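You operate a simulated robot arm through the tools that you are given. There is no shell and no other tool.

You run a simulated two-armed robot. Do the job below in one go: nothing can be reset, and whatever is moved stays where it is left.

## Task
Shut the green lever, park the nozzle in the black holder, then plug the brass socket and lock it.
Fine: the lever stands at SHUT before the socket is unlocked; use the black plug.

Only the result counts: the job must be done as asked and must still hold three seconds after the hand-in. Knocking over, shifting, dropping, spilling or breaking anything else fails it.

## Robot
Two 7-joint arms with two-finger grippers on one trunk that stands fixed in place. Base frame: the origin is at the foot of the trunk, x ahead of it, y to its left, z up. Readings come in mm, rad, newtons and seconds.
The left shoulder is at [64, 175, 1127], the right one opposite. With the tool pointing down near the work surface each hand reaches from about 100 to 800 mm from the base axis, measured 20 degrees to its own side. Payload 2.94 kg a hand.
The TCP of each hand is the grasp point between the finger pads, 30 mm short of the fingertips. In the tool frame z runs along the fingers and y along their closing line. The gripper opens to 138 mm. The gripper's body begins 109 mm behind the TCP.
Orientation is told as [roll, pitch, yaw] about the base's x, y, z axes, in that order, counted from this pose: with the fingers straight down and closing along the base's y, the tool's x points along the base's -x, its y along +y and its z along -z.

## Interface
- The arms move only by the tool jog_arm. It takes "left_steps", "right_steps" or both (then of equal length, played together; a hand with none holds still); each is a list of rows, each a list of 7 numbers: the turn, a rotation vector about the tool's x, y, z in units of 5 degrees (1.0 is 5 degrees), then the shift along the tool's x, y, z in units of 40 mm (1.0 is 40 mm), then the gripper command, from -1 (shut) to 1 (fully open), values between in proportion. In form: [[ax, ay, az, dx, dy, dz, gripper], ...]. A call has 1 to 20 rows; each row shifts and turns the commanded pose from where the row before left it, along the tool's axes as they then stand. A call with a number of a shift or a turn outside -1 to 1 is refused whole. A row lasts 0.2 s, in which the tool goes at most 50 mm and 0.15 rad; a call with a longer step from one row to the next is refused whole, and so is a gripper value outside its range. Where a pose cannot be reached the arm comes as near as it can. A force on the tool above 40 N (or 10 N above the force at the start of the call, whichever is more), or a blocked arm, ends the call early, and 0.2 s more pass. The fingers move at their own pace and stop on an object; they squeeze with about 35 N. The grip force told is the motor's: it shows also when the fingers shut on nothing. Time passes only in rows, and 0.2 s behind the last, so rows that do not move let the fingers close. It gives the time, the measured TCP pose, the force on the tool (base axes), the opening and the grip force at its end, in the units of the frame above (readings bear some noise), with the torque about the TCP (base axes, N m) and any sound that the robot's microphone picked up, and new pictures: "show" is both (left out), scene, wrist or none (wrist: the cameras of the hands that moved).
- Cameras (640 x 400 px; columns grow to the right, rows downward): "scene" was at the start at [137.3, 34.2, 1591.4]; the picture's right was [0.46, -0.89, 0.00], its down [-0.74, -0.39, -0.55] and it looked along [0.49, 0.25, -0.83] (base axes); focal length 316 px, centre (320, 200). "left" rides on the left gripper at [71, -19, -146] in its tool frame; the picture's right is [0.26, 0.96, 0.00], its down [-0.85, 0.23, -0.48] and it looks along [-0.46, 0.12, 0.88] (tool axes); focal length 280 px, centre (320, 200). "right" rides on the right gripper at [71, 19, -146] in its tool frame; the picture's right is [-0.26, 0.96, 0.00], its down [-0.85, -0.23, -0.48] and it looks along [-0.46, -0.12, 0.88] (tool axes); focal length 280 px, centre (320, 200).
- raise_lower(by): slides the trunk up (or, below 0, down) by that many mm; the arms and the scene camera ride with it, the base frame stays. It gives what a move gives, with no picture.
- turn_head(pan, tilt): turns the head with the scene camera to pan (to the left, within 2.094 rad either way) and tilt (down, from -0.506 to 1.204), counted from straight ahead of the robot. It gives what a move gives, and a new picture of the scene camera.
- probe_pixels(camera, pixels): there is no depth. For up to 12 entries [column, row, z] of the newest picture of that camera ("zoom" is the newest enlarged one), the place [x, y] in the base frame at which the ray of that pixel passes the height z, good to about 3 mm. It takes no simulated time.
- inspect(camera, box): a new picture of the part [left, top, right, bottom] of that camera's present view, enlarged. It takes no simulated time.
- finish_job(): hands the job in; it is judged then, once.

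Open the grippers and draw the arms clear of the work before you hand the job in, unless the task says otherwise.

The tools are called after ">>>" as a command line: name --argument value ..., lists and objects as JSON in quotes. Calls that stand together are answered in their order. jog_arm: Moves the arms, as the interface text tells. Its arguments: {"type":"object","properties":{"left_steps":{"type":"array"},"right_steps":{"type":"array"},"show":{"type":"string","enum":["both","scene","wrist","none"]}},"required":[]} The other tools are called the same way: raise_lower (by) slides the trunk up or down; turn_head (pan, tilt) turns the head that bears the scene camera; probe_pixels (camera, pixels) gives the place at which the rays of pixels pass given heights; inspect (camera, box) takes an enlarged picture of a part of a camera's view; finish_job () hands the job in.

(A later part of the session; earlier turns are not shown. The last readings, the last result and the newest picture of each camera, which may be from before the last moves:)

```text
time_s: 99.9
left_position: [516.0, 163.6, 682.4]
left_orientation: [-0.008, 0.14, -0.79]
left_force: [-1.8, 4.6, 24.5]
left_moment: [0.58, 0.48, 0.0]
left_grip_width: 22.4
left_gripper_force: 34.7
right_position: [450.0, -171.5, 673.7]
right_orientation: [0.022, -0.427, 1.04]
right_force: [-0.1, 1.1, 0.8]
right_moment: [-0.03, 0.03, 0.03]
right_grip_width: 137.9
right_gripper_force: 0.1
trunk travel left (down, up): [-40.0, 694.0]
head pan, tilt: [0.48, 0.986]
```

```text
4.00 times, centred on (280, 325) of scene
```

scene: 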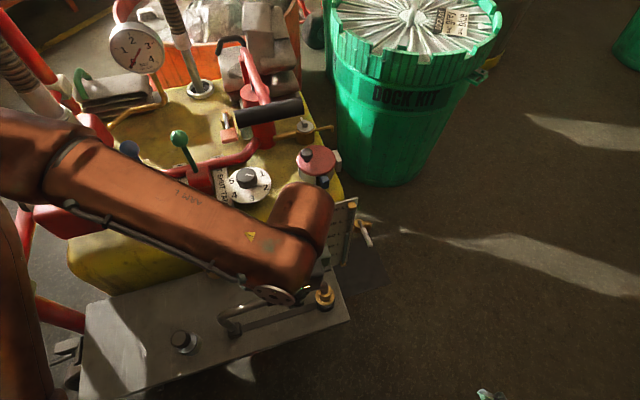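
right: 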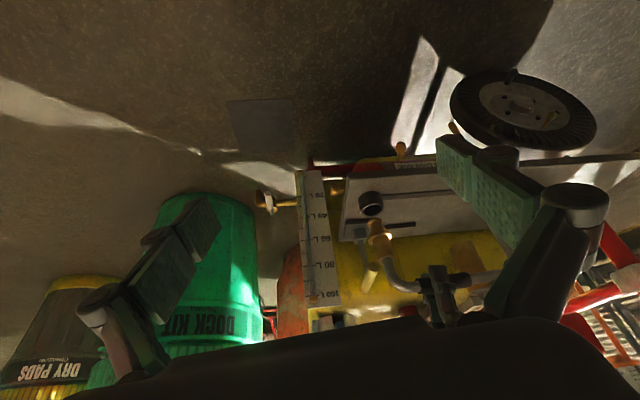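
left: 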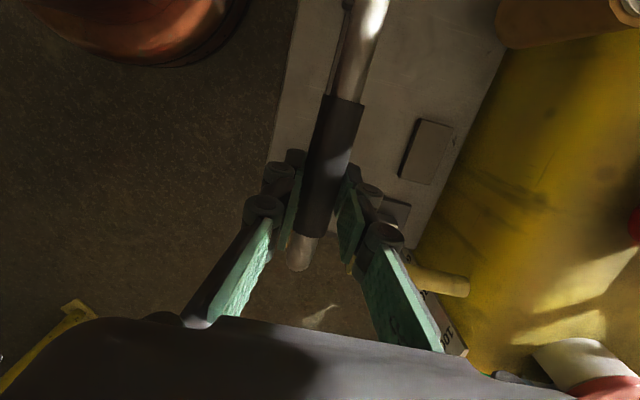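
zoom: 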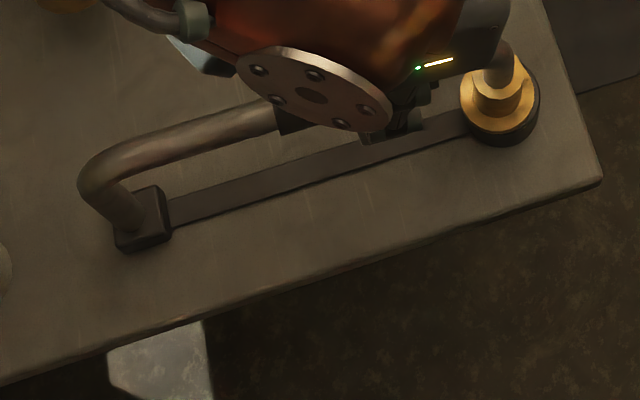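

Both ends now bear (force centre at u≈+27 between coupler and tip), so the nozzle is fully seated in the holder. I ease off the push and open the fingers.

>>> jog_arm --left_steps '[[0, 0, 0, 0.002, 0, -0.04, -0.8], [0, 0, 0, 0, 0, 0, -0.6], [0, 0, 0, 0, 0, 0, -0.35], [0, 0, 0, 0, 0, 0, -0.35]]' --show "both"

>>> inspect --camera "right" --box '[345, 210, 473, 290]'

>>> inspect --camera "scene" --box '[200, 275, 360, 375]'

```text
time_s: 100.9
left_position: [516.6, 164.5, 680.3]
left_orientation: [-0.014, 0.142, -0.79]
left_force: [-0.3, -0.2, -0.2]
left_moment: [-0.01, 0.0, 0.01]
left_grip_width: 44.7
left_gripper_force: 0.0
right_position: [450.8, -172.4, 671.9]
right_orientation: [0.022, -0.426, 1.041]
right_force: [0.0, -0.4, -0.3]
right_moment: [0.01, -0.03, -0.02]
right_grip_width: 138.1
right_gripper_force: 0.1
trunk travel left (down, up): [-40.0, 694.0]
head pan, tilt: [0.48, 0.986]
```

scene: 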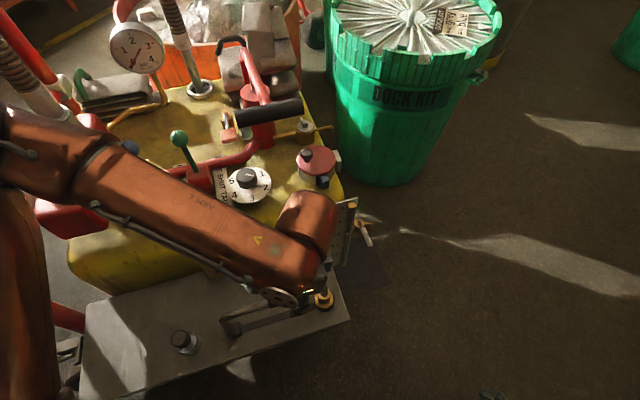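
left: 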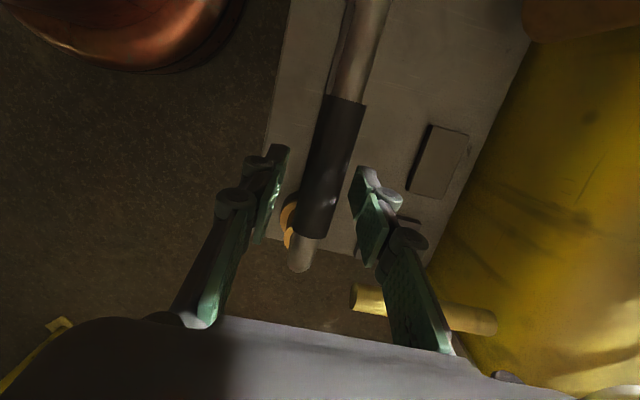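

```text
5.00 times, centred on (409, 250) of right
```

zoom: 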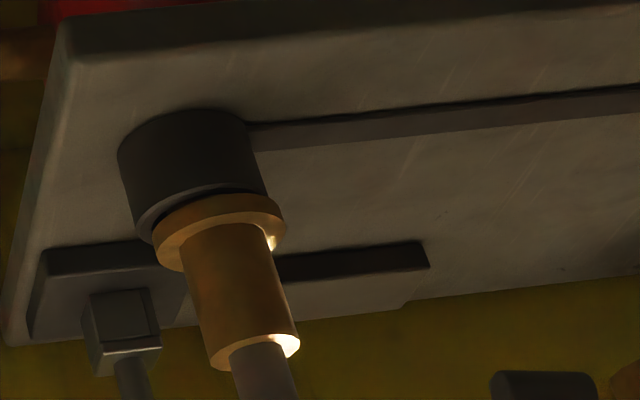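

```text
4.00 times, centred on (280, 325) of scene
```

zoom: 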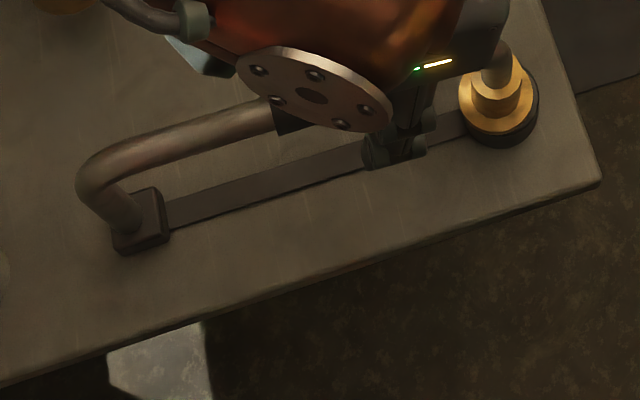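

The nozzle rests upright in the holder. I lift the open hand straight up and verify it stays.

>>> jog_arm --left_steps '[[0, 0, 0, 0.07, 0, -0.5, -0.3], [0, 0, 0, 0.139, 0, -0.98, -0.3], [0, 0, 0, 0.139, 0, -0.98, -0.3], [0, 0, 0, 0.139, 0, -0.98, -0.3]]' --show "both"

>>> inspect --camera "right" --box '[345, 210, 473, 290]'

>>> inspect --camera "scene" --box '[160, 260, 360, 385]'

```text
time_s: 101.9
left_position: [518.3, 168.2, 820.3]
left_orientation: [-0.014, 0.143, -0.792]
left_force: [0.7, 0.1, -0.1]
left_moment: [-0.01, 0.02, 0.0]
left_grip_width: 48.4
left_gripper_force: 0.0
right_position: [451.3, -172.6, 673.3]
right_orientation: [0.021, -0.428, 1.04]
right_force: [0.4, -0.2, 0.0]
right_moment: [-0.05, 0.02, -0.01]
right_grip_width: 137.8
right_gripper_force: 0.0
trunk travel left (down, up): [-40.0, 694.0]
head pan, tilt: [0.48, 0.986]
```

scene: 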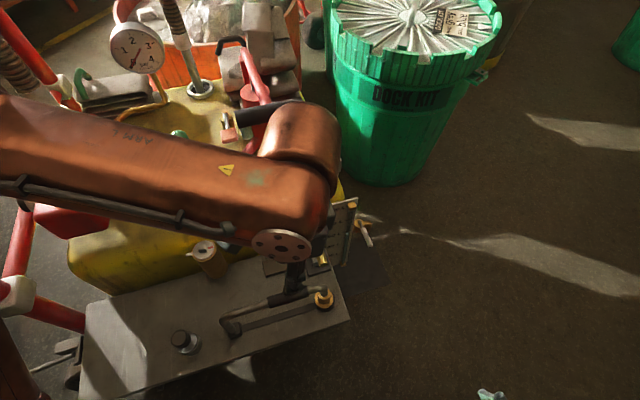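
left: 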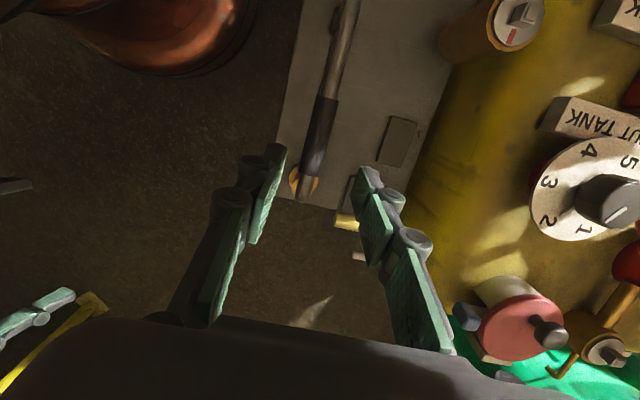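

```text
5.00 times, centred on (409, 250) of right
```

zoom: 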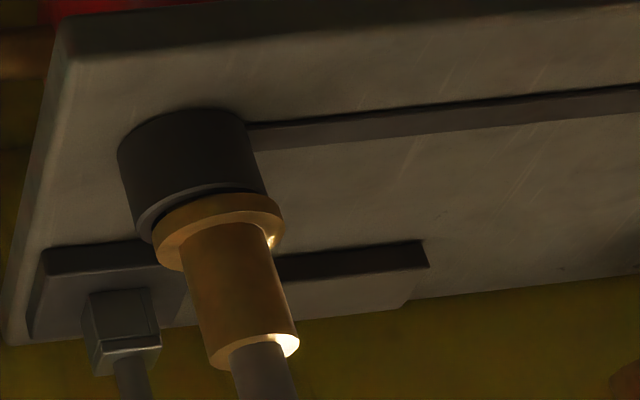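

```text
3.20 times, centred on (260, 322) of scene
```

zoom: 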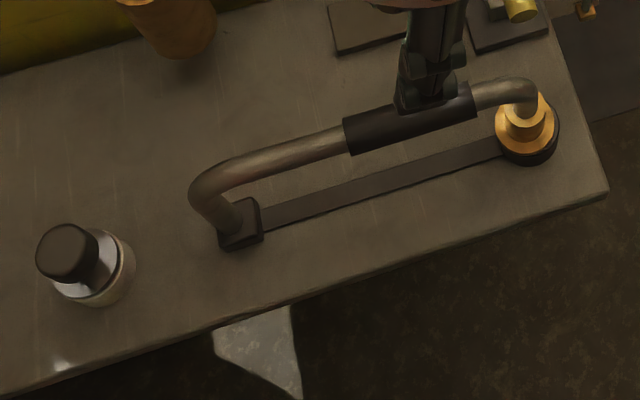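

The nozzle is parked and stable. Next the black plug at [347,334] (knob ≈32 mm wide, top z≈628, ~41 mm above its flange). I raise the trunk 160 mm and bring the left hand upright, turning toward yaw +45°.

>>> raise_lower --by 160

>>> jog_arm --left_steps '[[0, -0.8, 0, 0.5, 0, 0, 0], [0, -0.8, 0, 0.8, 0, 0, 0], [0, 0, 0, 0.9, 0, 0, 0], [0, 0, 0, 0.9, 0, 0, 0], [0, 0, 0, 0.9, 0, 0, 0], [0, 0, 0, 0.9, 0, 0, 0]]' --show "both"

```text
time_s: 103.8
left_position: [492.5, 166.3, 1011.9]
left_orientation: [0.045, 0.086, -0.785]
left_force: [0.8, -0.2, -0.2]
left_moment: [0.01, 0.06, -0.01]
left_grip_width: 48.4
left_gripper_force: 0.0
right_position: [434.3, -171.4, 867.0]
right_orientation: [-0.071, -0.472, 1.078]
right_force: [0.2, 0.5, -0.9]
right_moment: [0.01, 0.02, 0.04]
right_grip_width: 138.2
right_gripper_force: 0.0
trunk travel left (down, up): [-200.0, 534.0]
head pan, tilt: [0.48, 0.986]
```

```text
time_s: 105.2
left_position: [353.6, 306.3, 1006.6]
left_orientation: [0.044, -0.055, -0.792]
left_force: [-0.4, 0.4, 0.1]
left_moment: [0.02, 0.0, -0.01]
left_grip_width: 68.7
left_gripper_force: 0.2
right_position: [434.9, -169.7, 866.4]
right_orientation: [-0.072, -0.474, 1.08]
right_force: [-0.1, 1.0, -0.1]
right_moment: [0.0, 0.02, -0.02]
right_grip_width: 137.8
right_gripper_force: 0.0
trunk travel left (down, up): [-200.0, 534.0]
head pan, tilt: [0.48, 0.986]
```

scene: 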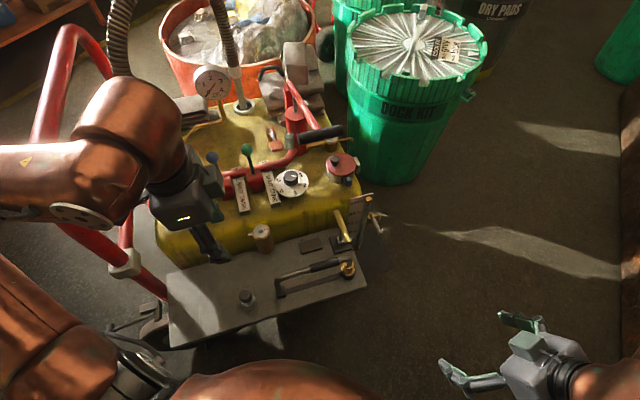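
left: 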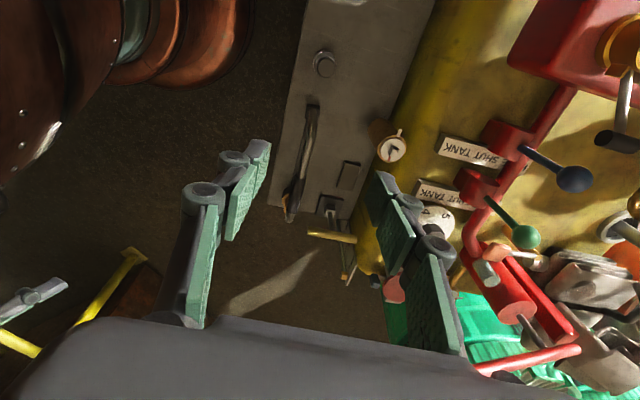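

I correct the small tilt error and turn to yaw +45° above the plug area.

>>> jog_arm --left_steps '[[0.5, 0.63, 0, 0, 0, 0, 0], [0, 0, -1, 0, 0, 0, 0], [0, 0, -1, 0, 0, 0, 0], [0, 0, -1, 0, 0, 0, 0], [0, 0, -1, 0, 0, 0, 0], [0, 0, -1, 0, 0, 0, 0], [0, 0, -1, 0, 0, 0, 0], [0, 0, -1, 0, 0, 0, 0], [0, 0, -1, 0, 0, 0, 0], [0, 0, -1, 0, 0, 0, 0], [0, 0, -1, 0, 0, 0, 0], [0, 0, -1, 0, 0, 0, 0], [0, 0, -1, 0, 0, 0, 0], [0, 0, -1, 0, 0, 0, 0], [0, 0, -1, 0, 0, 0, 0], [0, 0, -1, 0, 0, 0, 0], [0, 0, -1, 0, 0, 0, 0], [0, 0, -1, 0, 0, 0, 0], [0, 0, -1, 0, 0, 0, 0]]' --show "both"

```text
time_s: 109.2
left_position: [354.4, 303.7, 1006.8]
left_orientation: [0.0, -0.002, 0.781]
left_force: [0.2, 0.2, -0.3]
left_moment: [0.0, 0.01, -0.02]
left_grip_width: 69.0
left_gripper_force: 0.2
right_position: [434.6, -172.3, 867.5]
right_orientation: [-0.074, -0.474, 1.077]
right_force: [-0.2, -0.3, -0.2]
right_moment: [0.0, 0.0, -0.01]
right_grip_width: 138.0
right_gripper_force: 0.0
trunk travel left (down, up): [-200.0, 534.0]
head pan, tilt: [0.48, 0.986]
```

scene: 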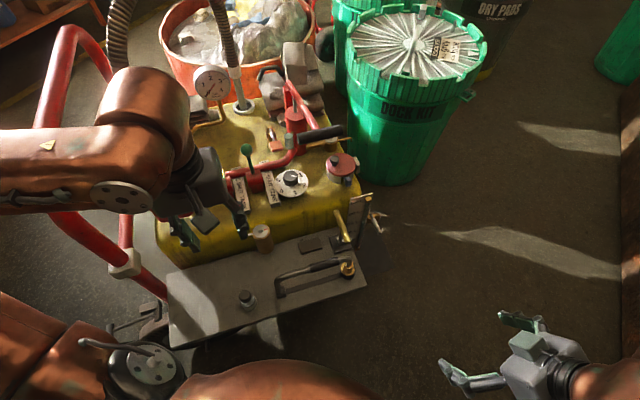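
left: 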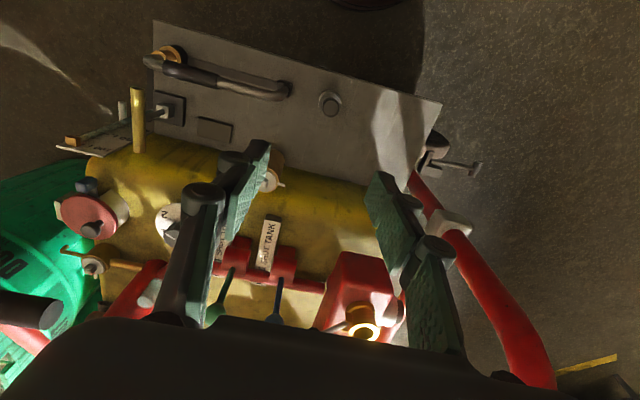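

Orientation is square. I move over the plug (left picture (331,103)) and descend part way, then re-measure.

>>> jog_arm --left_steps '[[0, 0, 0, -0.4, 0.67, 0.5, 0], [0, 0, 0, 0, 0, 1, 0], [0, 0, 0, 0, 0, 1, 0], [0, 0, 0, 0, 0, 1, 0], [0, 0, 0, 0, 0, 1, 0]]' --show "both"

>>> inspect --camera "left" --box '[270, 100, 382, 170]'

```text
time_s: 110.4
left_position: [410.2, 351.5, 861.6]
left_orientation: [0.0, 0.003, 0.781]
left_force: [0.1, -0.5, -0.3]
left_moment: [-0.01, 0.01, -0.02]
left_grip_width: 68.9
left_gripper_force: 0.2
left hand out of reach, approached as far as the arm can: row 2, 3, 4, 5
right_position: [435.1, -171.7, 867.1]
right_orientation: [-0.074, -0.475, 1.077]
right_force: [0.4, -0.1, -0.4]
right_moment: [0.01, 0.02, 0.0]
right_grip_width: 137.6
right_gripper_force: 0.1
trunk travel left (down, up): [-200.0, 534.0]
head pan, tilt: [0.48, 0.986]
```

scene: 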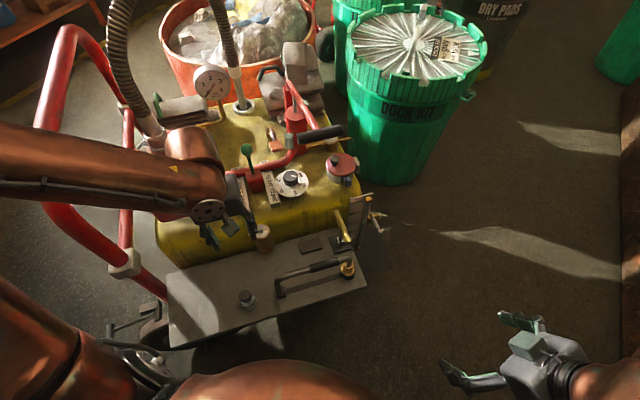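
left: 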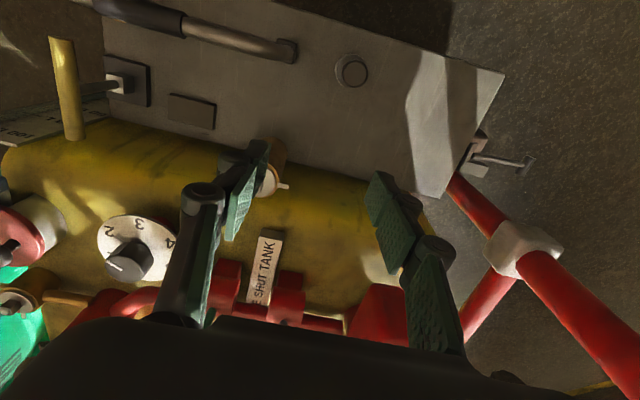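

```text
5.71 times, centred on (326, 135) of left
```

zoom: 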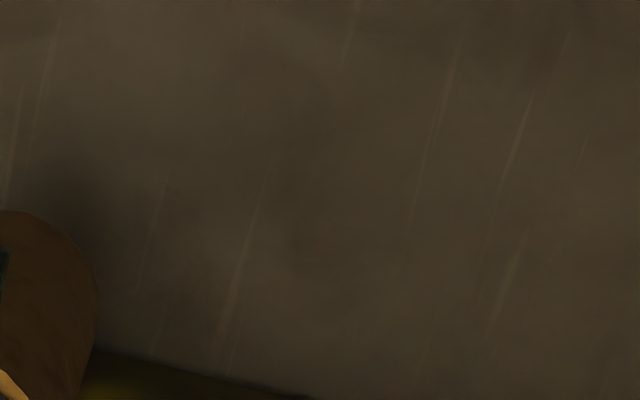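

The limits so far fit one rule: with the tool vertical the wrist cannot go much below shoulder height, and tilting the fingers outward relaxes it. I lower the trunk by 100 mm (hand to about z 762, clear of everything) and tilt 20° outward.

>>> raise_lower --by -100

>>> jog_arm --left_steps '[[0, -1, 0, 0, 0, 0, 0], [0, -1, 0, 0, 0, 0, 0], [0, -1, 0, 0, 0, 0, 0], [0, -1, 0, 0, 0, 0, 0]]' --show "both"

```text
time_s: 111.7
left_position: [427.4, 352.3, 724.9]
left_orientation: [0.086, 0.088, 0.783]
left_force: [-0.7, 0.4, 1.0]
left_moment: [0.02, -0.06, 0.01]
left_grip_width: 69.2
left_gripper_force: 0.1
right_position: [435.1, -173.0, 766.8]
right_orientation: [-0.067, -0.469, 1.076]
right_force: [-0.4, 0.6, 0.3]
right_moment: [-0.06, -0.06, -0.03]
right_grip_width: 138.0
right_gripper_force: 0.2
trunk travel left (down, up): [-100.0, 634.0]
head pan, tilt: [0.48, 0.986]
```

```text
time_s: 112.7
left_position: [501.6, 365.7, 736.7]
left_orientation: [0.091, -0.215, 0.761]
left_force: [0.0, 0.0, 0.0]
left_moment: [-0.03, -0.01, 0.02]
left_grip_width: 69.1
left_gripper_force: 0.2
left hand out of reach, approached as far as the arm can: row 1, 2, 3, 4
right_position: [436.9, -171.5, 764.1]
right_orientation: [-0.062, -0.468, 1.075]
right_force: [-0.3, 1.0, 0.0]
right_moment: [-0.04, 0.0, 0.01]
right_grip_width: 138.0
right_gripper_force: 0.1
trunk travel left (down, up): [-100.0, 634.0]
head pan, tilt: [0.48, 0.986]
```

scene: 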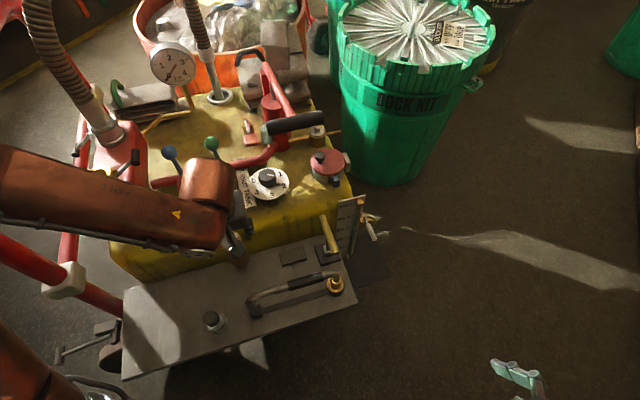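
left: 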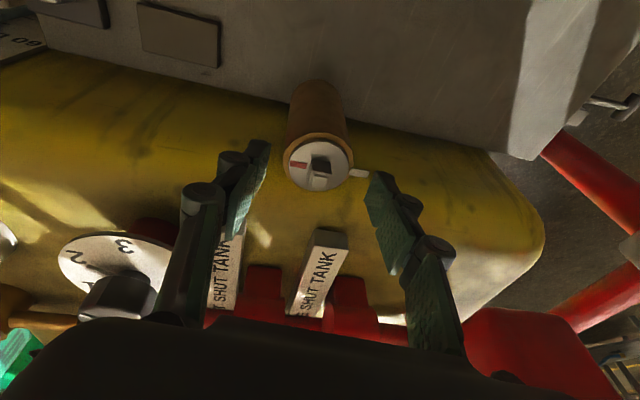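

Careful: the hand drifted over the brass post (fingers astride it at left (318,165)), no contact force yet. I back out along the tool axis at once.

>>> jog_arm --left_steps '[[0, 0, 0, 0, 0, -0.6, 0], [0, 0, 0, 0, 0, -0.8, 0], [0, 0, 0, 0, 0, -0.8, 0]]' --show "both"

>>> inspect --camera "scene" --box '[100, 130, 380, 305]'

```text
time_s: 113.5
left_position: [498.7, 341.7, 837.9]
left_orientation: [0.092, -0.259, 0.754]
left_force: [-1.2, 0.3, 0.0]
left_moment: [-0.01, 0.03, -0.01]
left_grip_width: 68.8
left_gripper_force: 0.0
left hand out of reach, approached as far as the arm can: row 1
right_position: [436.4, -171.1, 766.6]
right_orientation: [-0.062, -0.47, 1.074]
right_force: [-0.7, -0.2, 0.5]
right_moment: [0.0, 0.0, 0.0]
right_grip_width: 138.0
right_gripper_force: 0.0
trunk travel left (down, up): [-100.0, 634.0]
head pan, tilt: [0.48, 0.986]
```

scene: 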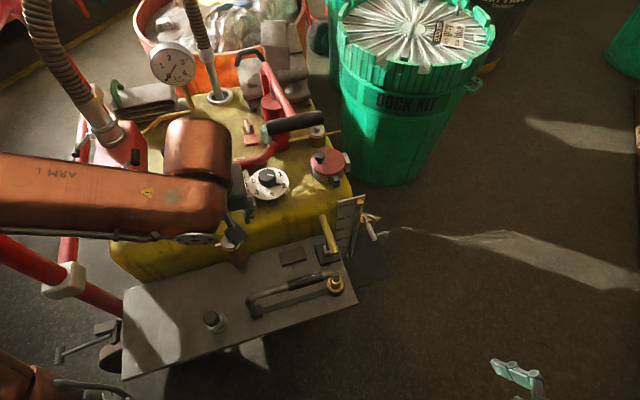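
left: 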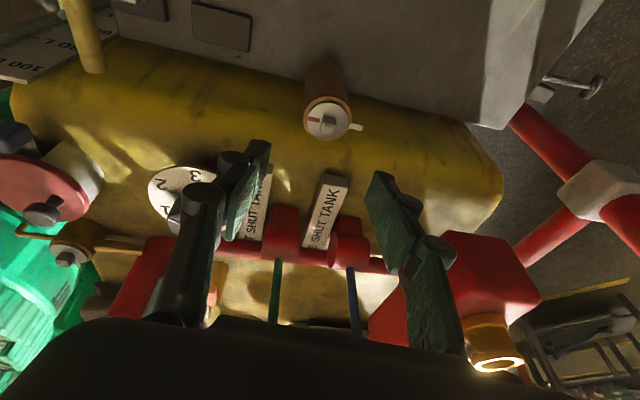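

```text
2.29 times, centred on (240, 218) of scene
```

zoom: 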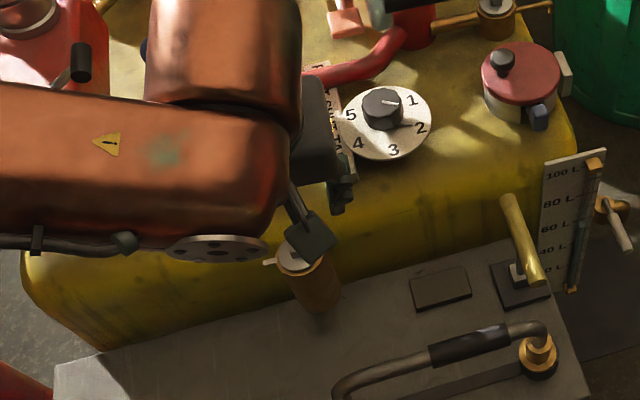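

The post is untouched. I rise further, square up the hand and come back toward the robot, away from the post.

>>> jog_arm --left_steps '[[0, 0, 0, 0, 0, -0.75, 0], [0, 0, 0, 0, 0, -0.75, 0], [0.35, 0.99, -0.12, 0, 0, 0, 0], [0.35, 0.99, -0.12, 0, 0, 0, 0], [0.35, 0.99, -0.12, 0, 0, 0, 0]]' --show "scene"

```text
time_s: 114.7
left_position: [491.7, 327.7, 894.3]
left_orientation: [-0.007, -0.002, 0.797]
left_force: [-0.3, 0.5, -1.6]
left_moment: [-0.02, -0.02, 0.02]
left_grip_width: 68.9
left_gripper_force: 0.1
right_position: [437.3, -171.6, 765.2]
right_orientation: [-0.065, -0.469, 1.075]
right_force: [-0.1, 0.8, 0.9]
right_moment: [0.0, 0.06, 0.01]
right_grip_width: 138.1
right_gripper_force: 0.1
trunk travel left (down, up): [-100.0, 634.0]
head pan, tilt: [0.48, 0.986]
```

scene: 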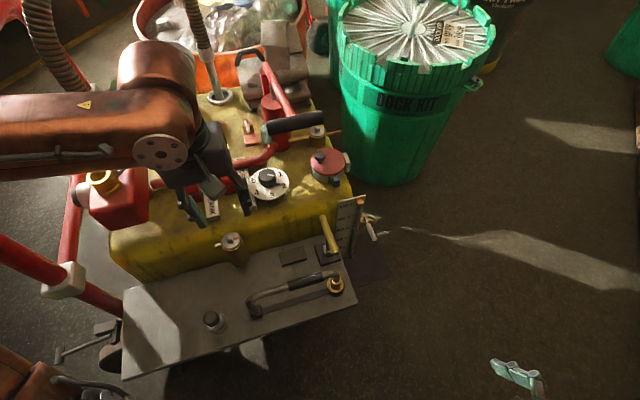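

Square and reachable at z 894. I move level to above the plug (f 481, u −9).

>>> jog_arm --left_steps '[[0, 0, 0, 0.61, 0.67, 0, 0], [0, 0, 0, 0.61, 0.67, 0, 0], [0, 0, 0, 0.61, 0.67, 0, 0], [0, 0, 0, 0.61, 0.67, 0, 0]]' --show "both"

```text
time_s: 115.7
left_position: [358.6, 336.0, 906.8]
left_orientation: [-0.007, 0.002, 0.795]
left_force: [0.9, 1.5, 0.1]
left_moment: [-0.11, 0.0, 0.0]
left_grip_width: 69.1
left_gripper_force: 0.1
left hand out of reach, approached as far as the arm can: row 4
right_position: [437.9, -170.4, 765.7]
right_orientation: [-0.062, -0.468, 1.072]
right_force: [0.1, 0.5, 0.0]
right_moment: [-0.1, 0.03, -0.01]
right_grip_width: 138.0
right_gripper_force: 0.1
trunk travel left (down, up): [-100.0, 634.0]
head pan, tilt: [0.48, 0.986]
```

scene: 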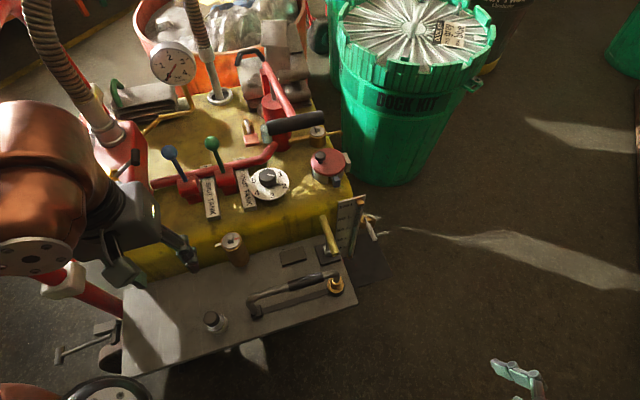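
left: 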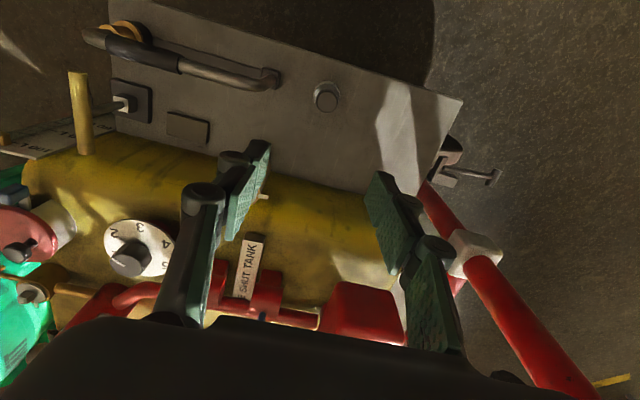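

Here the shoulder is now too near (leaning forward when low), an inner limit. I raise the trunk 200 mm and try descending from there instead.

>>> raise_lower --by 200

>>> jog_arm --left_steps '[[0, 0, 0, 0.1, 0.1, 0.5, 0], [0, 0, 0, 0.1, 0.1, 0.9, 0]]' --show "both"

```text
time_s: 117.9
left_position: [359.4, 333.6, 1107.6]
left_orientation: [-0.007, 0.0, 0.796]
left_force: [0.4, -0.3, 0.4]
left_moment: [0.01, 0.03, 0.04]
left_grip_width: 68.8
left_gripper_force: 0.0
right_position: [413.3, -171.4, 1006.1]
right_orientation: [-0.178, -0.52, 1.13]
right_force: [-0.3, 0.8, -0.2]
right_moment: [0.0, 0.02, -0.01]
right_grip_width: 137.8
right_gripper_force: 0.0
trunk travel left (down, up): [-300.0, 434.0]
head pan, tilt: [0.48, 0.986]
```

```text
time_s: 118.5
left_position: [348.7, 334.7, 1052.9]
left_orientation: [-0.008, -0.001, 0.796]
left_force: [0.1, 0.6, -0.3]
left_moment: [0.01, 0.01, -0.03]
left_grip_width: 69.3
left_gripper_force: 0.1
right_position: [413.4, -171.4, 1005.8]
right_orientation: [-0.176, -0.521, 1.13]
right_force: [0.8, 0.7, -0.5]
right_moment: [0.01, -0.01, 0.01]
right_grip_width: 138.0
right_gripper_force: 0.1
trunk travel left (down, up): [-300.0, 434.0]
head pan, tilt: [0.48, 0.986]
```

scene: 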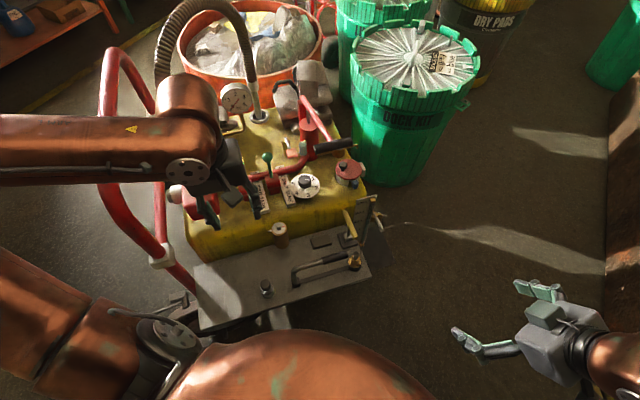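
left: 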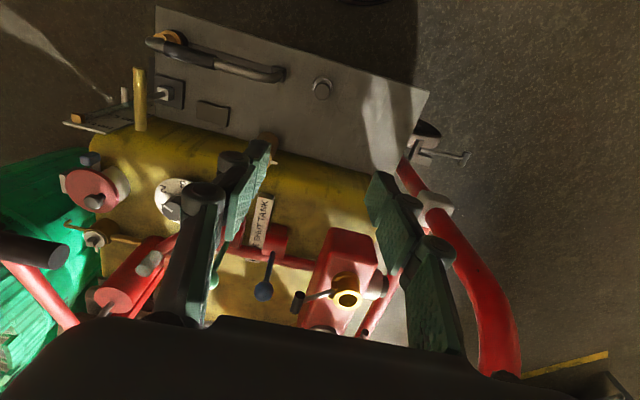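

Good, directly above the plug at trunk 0. I descend in steps and check reach.

>>> jog_arm --left_steps '[[0, 0, 0, 0, 0, 1, 0], [0, 0, 0, 0, 0, 1, 0]]' --show "none"

>>> jog_arm --left_steps '[[0, 0, 0, 0, 0, 1, 0]]' --show "scene"

```text
time_s: 119.1
left_position: [370.9, 342.3, 981.0]
left_orientation: [-0.008, 0.004, 0.797]
left_force: [0.1, 0.6, -0.2]
left_moment: [-0.09, 0.01, -0.01]
left_grip_width: 69.1
left_gripper_force: 0.0
left hand out of reach, approached as far as the arm can: row 1, 2
right_position: [413.8, -169.3, 1007.5]
right_orientation: [-0.179, -0.518, 1.128]
right_force: [0.8, 1.1, -0.4]
right_moment: [-0.05, 0.05, -0.05]
right_grip_width: 138.0
right_gripper_force: 0.0
trunk travel left (down, up): [-300.0, 434.0]
head pan, tilt: [0.48, 0.986]
```

```text
time_s: 119.5
left_position: [383.5, 343.3, 943.3]
left_orientation: [-0.007, 0.003, 0.796]
left_force: [-0.4, 0.4, -0.3]
left_moment: [-0.1, 0.11, -0.03]
left_grip_width: 69.4
left_gripper_force: 0.0
left hand out of reach, approached as far as the arm can: row 1
right_position: [414.0, -170.1, 1005.7]
right_orientation: [-0.176, -0.519, 1.129]
right_force: [0.2, -0.3, 0.3]
right_moment: [-0.06, 0.03, 0.01]
right_grip_width: 137.7
right_gripper_force: 0.1
trunk travel left (down, up): [-300.0, 434.0]
head pan, tilt: [0.48, 0.986]
```

scene: 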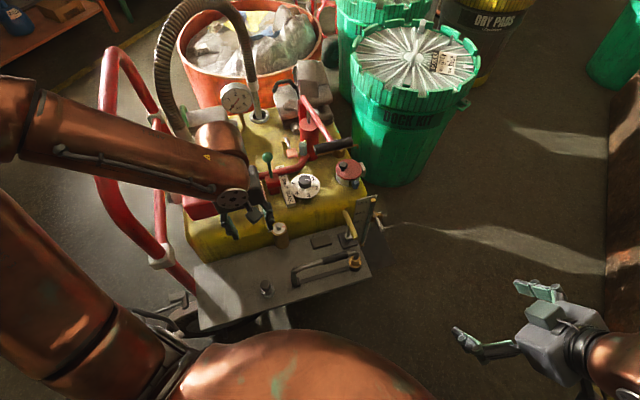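

There is an inner no-go sphere (~365 mm) around the shoulder, so I must come down further out and then move in at low height. I go to f 560, u 20 (free tray area) and descend there.

>>> jog_arm --left_steps '[[0, 0, 0, -0.55, 0.6, 0, 0], [0, 0, 0, -0.6, 0.6, 0, 0], [0, 0, 0, 0, 0, 0.7, 0], [0, 0, 0, 0, 0, 0.7, 0]]' --show "both"

```text
time_s: 120.5
left_position: [380.6, 408.2, 888.0]
left_orientation: [-0.01, 0.0, 0.797]
left_force: [0.1, 0.8, 0.5]
left_moment: [-0.01, -0.02, 0.0]
left_grip_width: 69.0
left_gripper_force: 0.1
right_position: [412.2, -171.4, 1007.0]
right_orientation: [-0.179, -0.52, 1.129]
right_force: [-0.8, 0.2, -0.4]
right_moment: [0.0, -0.01, 0.01]
right_grip_width: 137.8
right_gripper_force: 0.1
trunk travel left (down, up): [-300.0, 434.0]
head pan, tilt: [0.48, 0.986]
```

scene: 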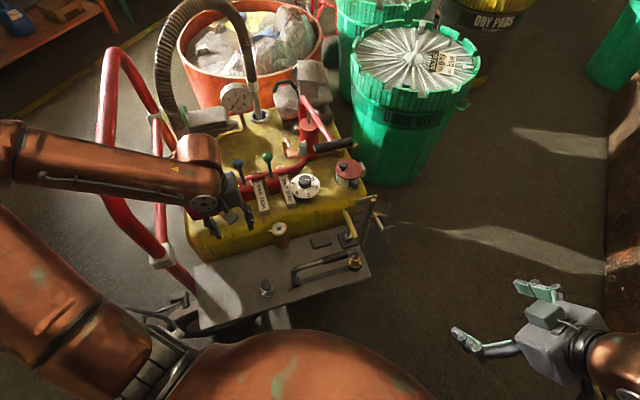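
left: 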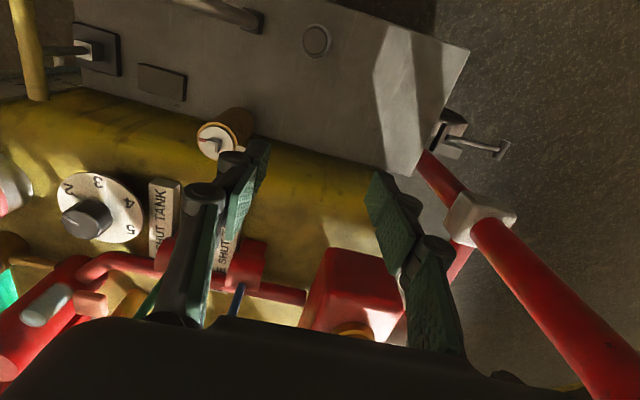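

>>> probe_pixels --camera "left" --pixels '[[320, 164, 560], [320, 164, 650], [320, 164, 700], [316, 39, 628], [316, 39, 590]]'

>>> probe_pixels --camera "scene" --pixels '[[250, 247, 560], [250, 247, 650], [250, 247, 700]]'

>>> inspect --camera "scene" --box '[180, 180, 340, 280]'

```text
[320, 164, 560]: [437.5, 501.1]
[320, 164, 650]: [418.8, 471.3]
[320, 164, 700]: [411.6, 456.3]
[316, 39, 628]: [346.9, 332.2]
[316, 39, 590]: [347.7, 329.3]
```

```text
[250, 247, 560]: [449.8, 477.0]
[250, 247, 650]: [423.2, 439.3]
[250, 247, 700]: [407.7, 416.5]
```

```text
4.00 times, centred on (260, 230) of scene
```

zoom: 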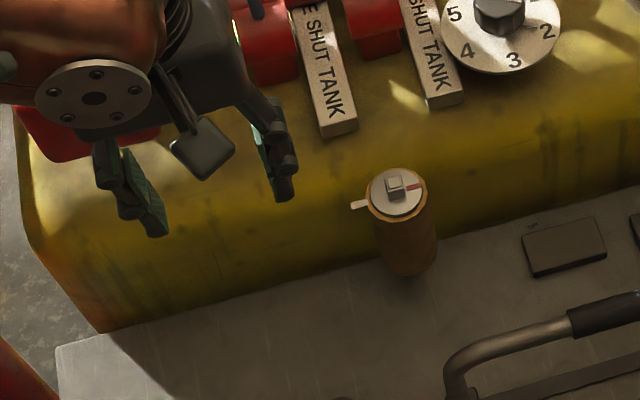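

The tank front is at f≈655, so this column is free. I descend in steps.

>>> jog_arm --left_steps '[[0, 0, 0, 0, 0, 1, 0], [0, 0, 0, 0, 0, 1, 0], [0, 0, 0, 0, 0, 1, 0]]' --show "none"

```text
time_s: 121.3
left_position: [382.7, 408.3, 767.6]
left_orientation: [-0.01, 0.0, 0.797]
left_force: [0.0, 0.5, -0.5]
left_moment: [-0.03, 0.05, -0.02]
left_grip_width: 68.9
left_gripper_force: 0.0
right_position: [413.8, -168.7, 1006.0]
right_orientation: [-0.176, -0.521, 1.128]
right_force: [0.2, 0.6, -0.4]
right_moment: [-0.06, 0.05, 0.02]
right_grip_width: 137.7
right_gripper_force: 0.1
trunk travel left (down, up): [-300.0, 434.0]
head pan, tilt: [0.48, 0.986]
```

>>> jog_arm --left_steps '[[0, 0, 0, 0, 0, 0.9, 0], [0, 0, 0, 0, 0, 0.9, 0]]' --show "both"

```text
time_s: 121.9
left_position: [382.3, 407.2, 697.4]
left_orientation: [-0.01, -0.001, 0.797]
left_force: [-0.4, 0.3, -0.4]
left_moment: [0.0, 0.0, -0.01]
left_grip_width: 69.0
left_gripper_force: 0.0
right_position: [412.7, -171.2, 1006.4]
right_orientation: [-0.178, -0.521, 1.129]
right_force: [-0.8, 0.3, -0.2]
right_moment: [0.02, 0.04, -0.02]
right_grip_width: 137.9
right_gripper_force: 0.0
trunk travel left (down, up): [-300.0, 434.0]
head pan, tilt: [0.48, 0.986]
```

scene: 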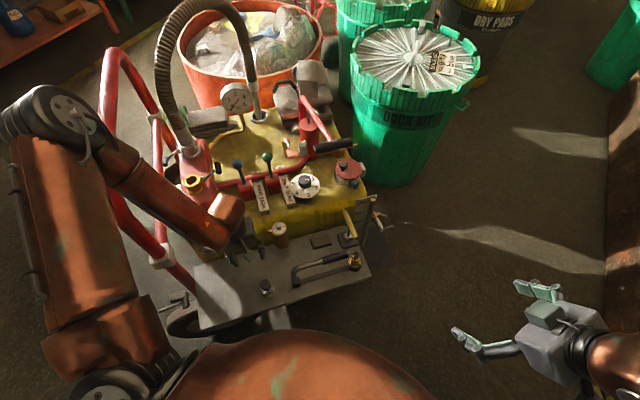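
left: 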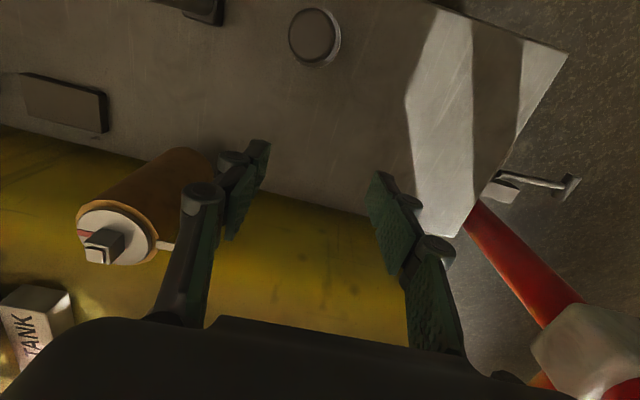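

Reach is fine down here. I lower to z≈668 and slide in over the plug.

>>> jog_arm --left_steps '[[0, 0, 0, 0, 0, 0.72, 0], [0, 0, 0, 0.64, -0.25, 0, 0], [0, 0, 0, 0.64, -0.25, 0, 0], [0, 0, 0, 0.64, -0.25, 0, 0]]' --show "both"

>>> inspect --camera "left" --box '[240, 80, 400, 180]'

>>> inspect --camera "scene" --box '[210, 240, 306, 300]'

```text
time_s: 122.9
left_position: [344.7, 339.3, 686.5]
left_orientation: [-0.008, -0.001, 0.797]
left_force: [-1.0, 0.8, 0.0]
left_moment: [0.02, 0.02, 0.0]
left_grip_width: 69.0
left_gripper_force: 0.2
left hand out of reach, approached as far as the arm can: row 2, 3, 4
right_position: [412.1, -171.1, 1006.5]
right_orientation: [-0.177, -0.521, 1.129]
right_force: [-1.0, -0.3, -0.1]
right_moment: [0.0, -0.02, 0.02]
right_grip_width: 138.1
right_gripper_force: 0.1
trunk travel left (down, up): [-300.0, 434.0]
head pan, tilt: [0.48, 0.986]
```

scene: 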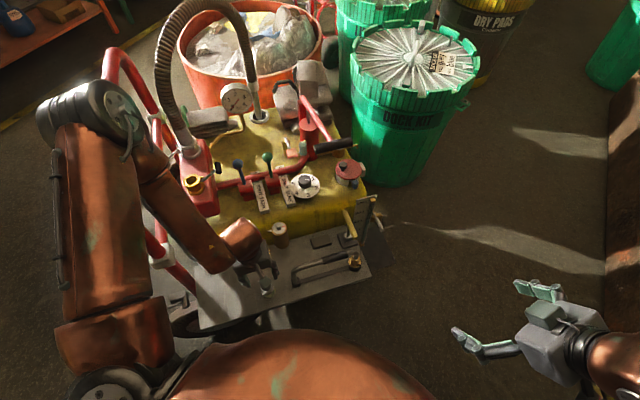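
left: 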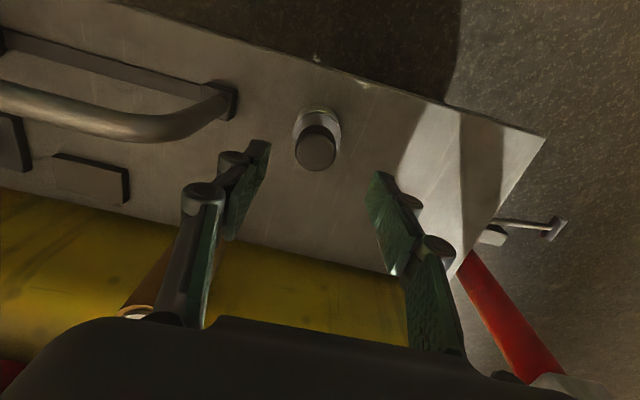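

```text
4.00 times, centred on (320, 130) of left
```

zoom: 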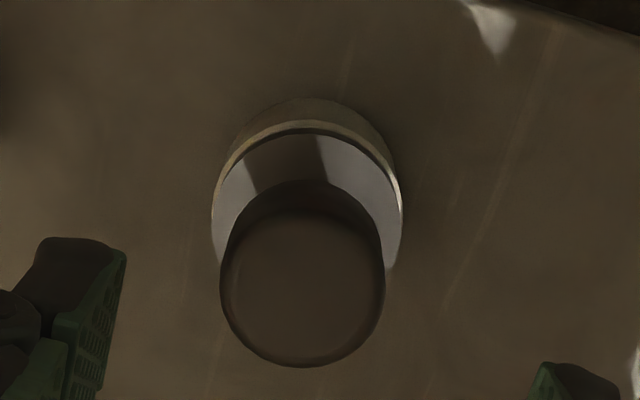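

```text
6.67 times, centred on (258, 270) of scene
```

zoom: 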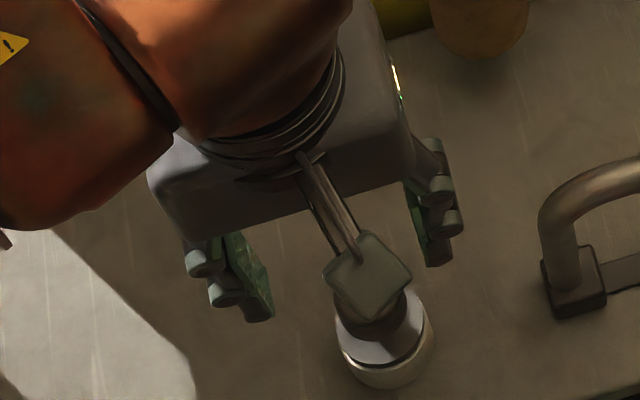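

The hand is over the knob but 64 mm too high and at a limit. The fingers already straddle the knob in plan view, so I lower the trunk in small amounts, which carries the hand down.

>>> raise_lower --by -25

>>> inspect --camera "left" --box '[220, 80, 420, 205]'

```text
time_s: 123.6
left_position: [347.5, 338.8, 662.5]
left_orientation: [-0.007, -0.004, 0.795]
left_force: [-0.4, -0.2, 0.7]
left_moment: [0.03, -0.04, 0.02]
left_grip_width: 68.9
left_gripper_force: 0.0
right_position: [412.9, -170.2, 982.1]
right_orientation: [-0.179, -0.522, 1.13]
right_force: [-0.4, -0.1, -1.3]
right_moment: [0.01, -0.01, 0.0]
right_grip_width: 138.1
right_gripper_force: 0.1
trunk travel left (down, up): [-275.0, 459.0]
head pan, tilt: [0.48, 0.986]
```

```text
3.20 times, centred on (320, 142) of left
```

zoom: 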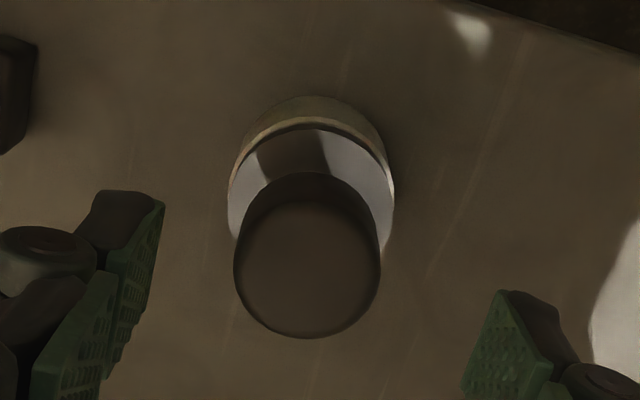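

The knob is 4 mm off in both axes. I shift onto it and lower the trunk a bit more.

>>> jog_arm --left_steps '[[0, 0, 0, 0.11, -0.1, 0, 0]]' --show "none"

>>> raise_lower --by -20

>>> inspect --camera "left" --box '[220, 80, 420, 205]'

```text
time_s: 124.0
left_position: [346.4, 331.7, 661.6]
left_orientation: [-0.007, -0.002, 0.796]
left_force: [0.7, 0.1, 0.3]
left_moment: [0.0, -0.01, -0.01]
left_grip_width: 69.0
left_gripper_force: 0.0
right_position: [412.1, -171.1, 980.7]
right_orientation: [-0.178, -0.521, 1.128]
right_force: [-0.4, 0.1, 0.2]
right_moment: [-0.03, -0.02, -0.01]
right_grip_width: 138.2
right_gripper_force: 0.0
trunk travel left (down, up): [-275.0, 459.0]
head pan, tilt: [0.48, 0.986]
```

```text
time_s: 124.6
left_position: [347.0, 332.6, 643.2]
left_orientation: [-0.01, -0.003, 0.795]
left_force: [-0.3, -0.1, 0.3]
left_moment: [-0.01, 0.0, -0.04]
left_grip_width: 69.0
left_gripper_force: 0.1
right_position: [412.0, -171.7, 962.2]
right_orientation: [-0.178, -0.523, 1.128]
right_force: [0.3, -0.3, 0.1]
right_moment: [-0.03, -0.03, -0.02]
right_grip_width: 138.3
right_gripper_force: 0.1
trunk travel left (down, up): [-255.0, 479.0]
head pan, tilt: [0.48, 0.986]
```

```text
3.20 times, centred on (320, 142) of left
```

zoom: 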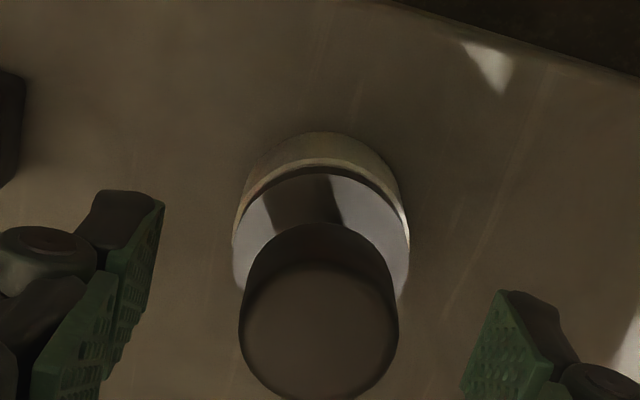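

Aligned exactly now (knob (319,179) vs tool axis (320,180)). I lower another 18 mm and close on the knob.

>>> raise_lower --by -18

>>> jog_arm --left_steps '[[0, 0, 0, 0, 0, 0, -0.4], [0, 0, 0, 0, 0, 0, -0.7], [0, 0, 0, 0, 0, 0, -0.7]]' --show "both"

>>> inspect --camera "left" --box '[220, 100, 420, 225]'

>>> inspect --camera "scene" --box '[200, 240, 310, 309]'

```text
time_s: 125.3
left_position: [347.7, 332.7, 624.4]
left_orientation: [-0.009, -0.005, 0.796]
left_force: [-0.6, 0.5, -0.3]
left_moment: [0.02, 0.02, 0.01]
left_grip_width: 68.8
left_gripper_force: 0.0
right_position: [412.9, -172.1, 943.8]
right_orientation: [-0.18, -0.521, 1.129]
right_force: [-1.0, 0.1, 0.0]
right_moment: [-0.01, -0.03, 0.01]
right_grip_width: 138.0
right_gripper_force: 0.0
trunk travel left (down, up): [-237.0, 497.0]
head pan, tilt: [0.48, 0.986]
```

```text
time_s: 126.1
left_position: [347.6, 333.2, 623.8]
left_orientation: [-0.007, -0.002, 0.794]
left_force: [-0.4, 1.1, 1.0]
left_moment: [-0.04, -0.01, -0.01]
left_grip_width: 30.0
left_gripper_force: 25.4
right_position: [413.0, -171.1, 943.3]
right_orientation: [-0.178, -0.519, 1.128]
right_force: [-0.1, -0.3, 0.2]
right_moment: [-0.01, 0.02, 0.03]
right_grip_width: 138.1
right_gripper_force: 0.1
trunk travel left (down, up): [-237.0, 497.0]
head pan, tilt: [0.48, 0.986]
```

scene: 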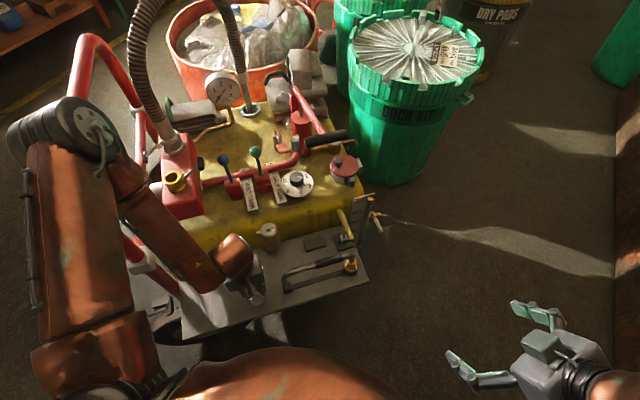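
left: 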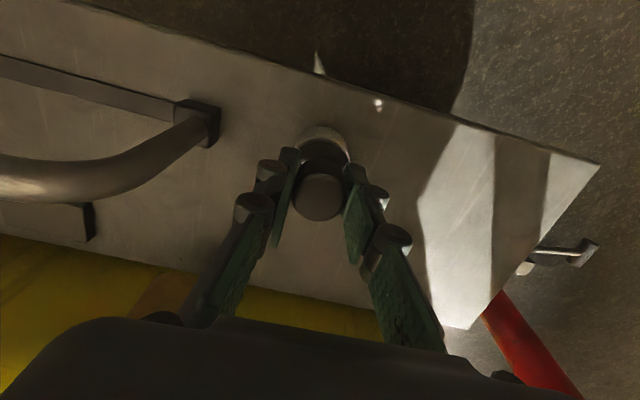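

```text
3.20 times, centred on (320, 162) of left
```

zoom: 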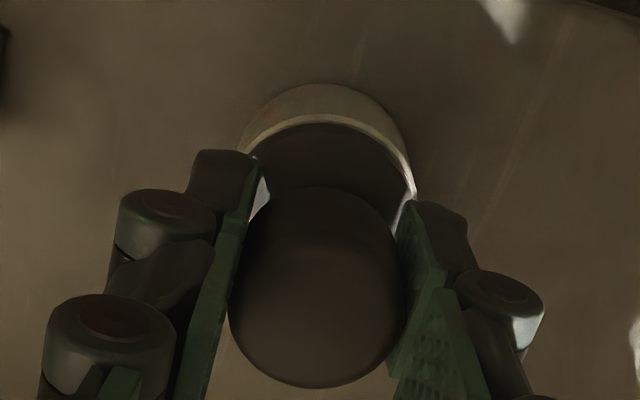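

```text
5.80 times, centred on (255, 274) of scene
```

zoom: 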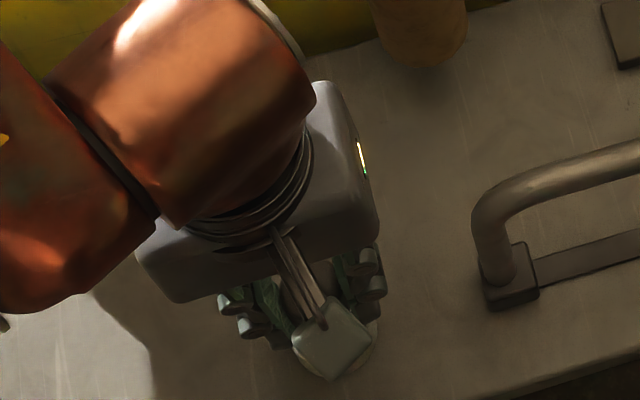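

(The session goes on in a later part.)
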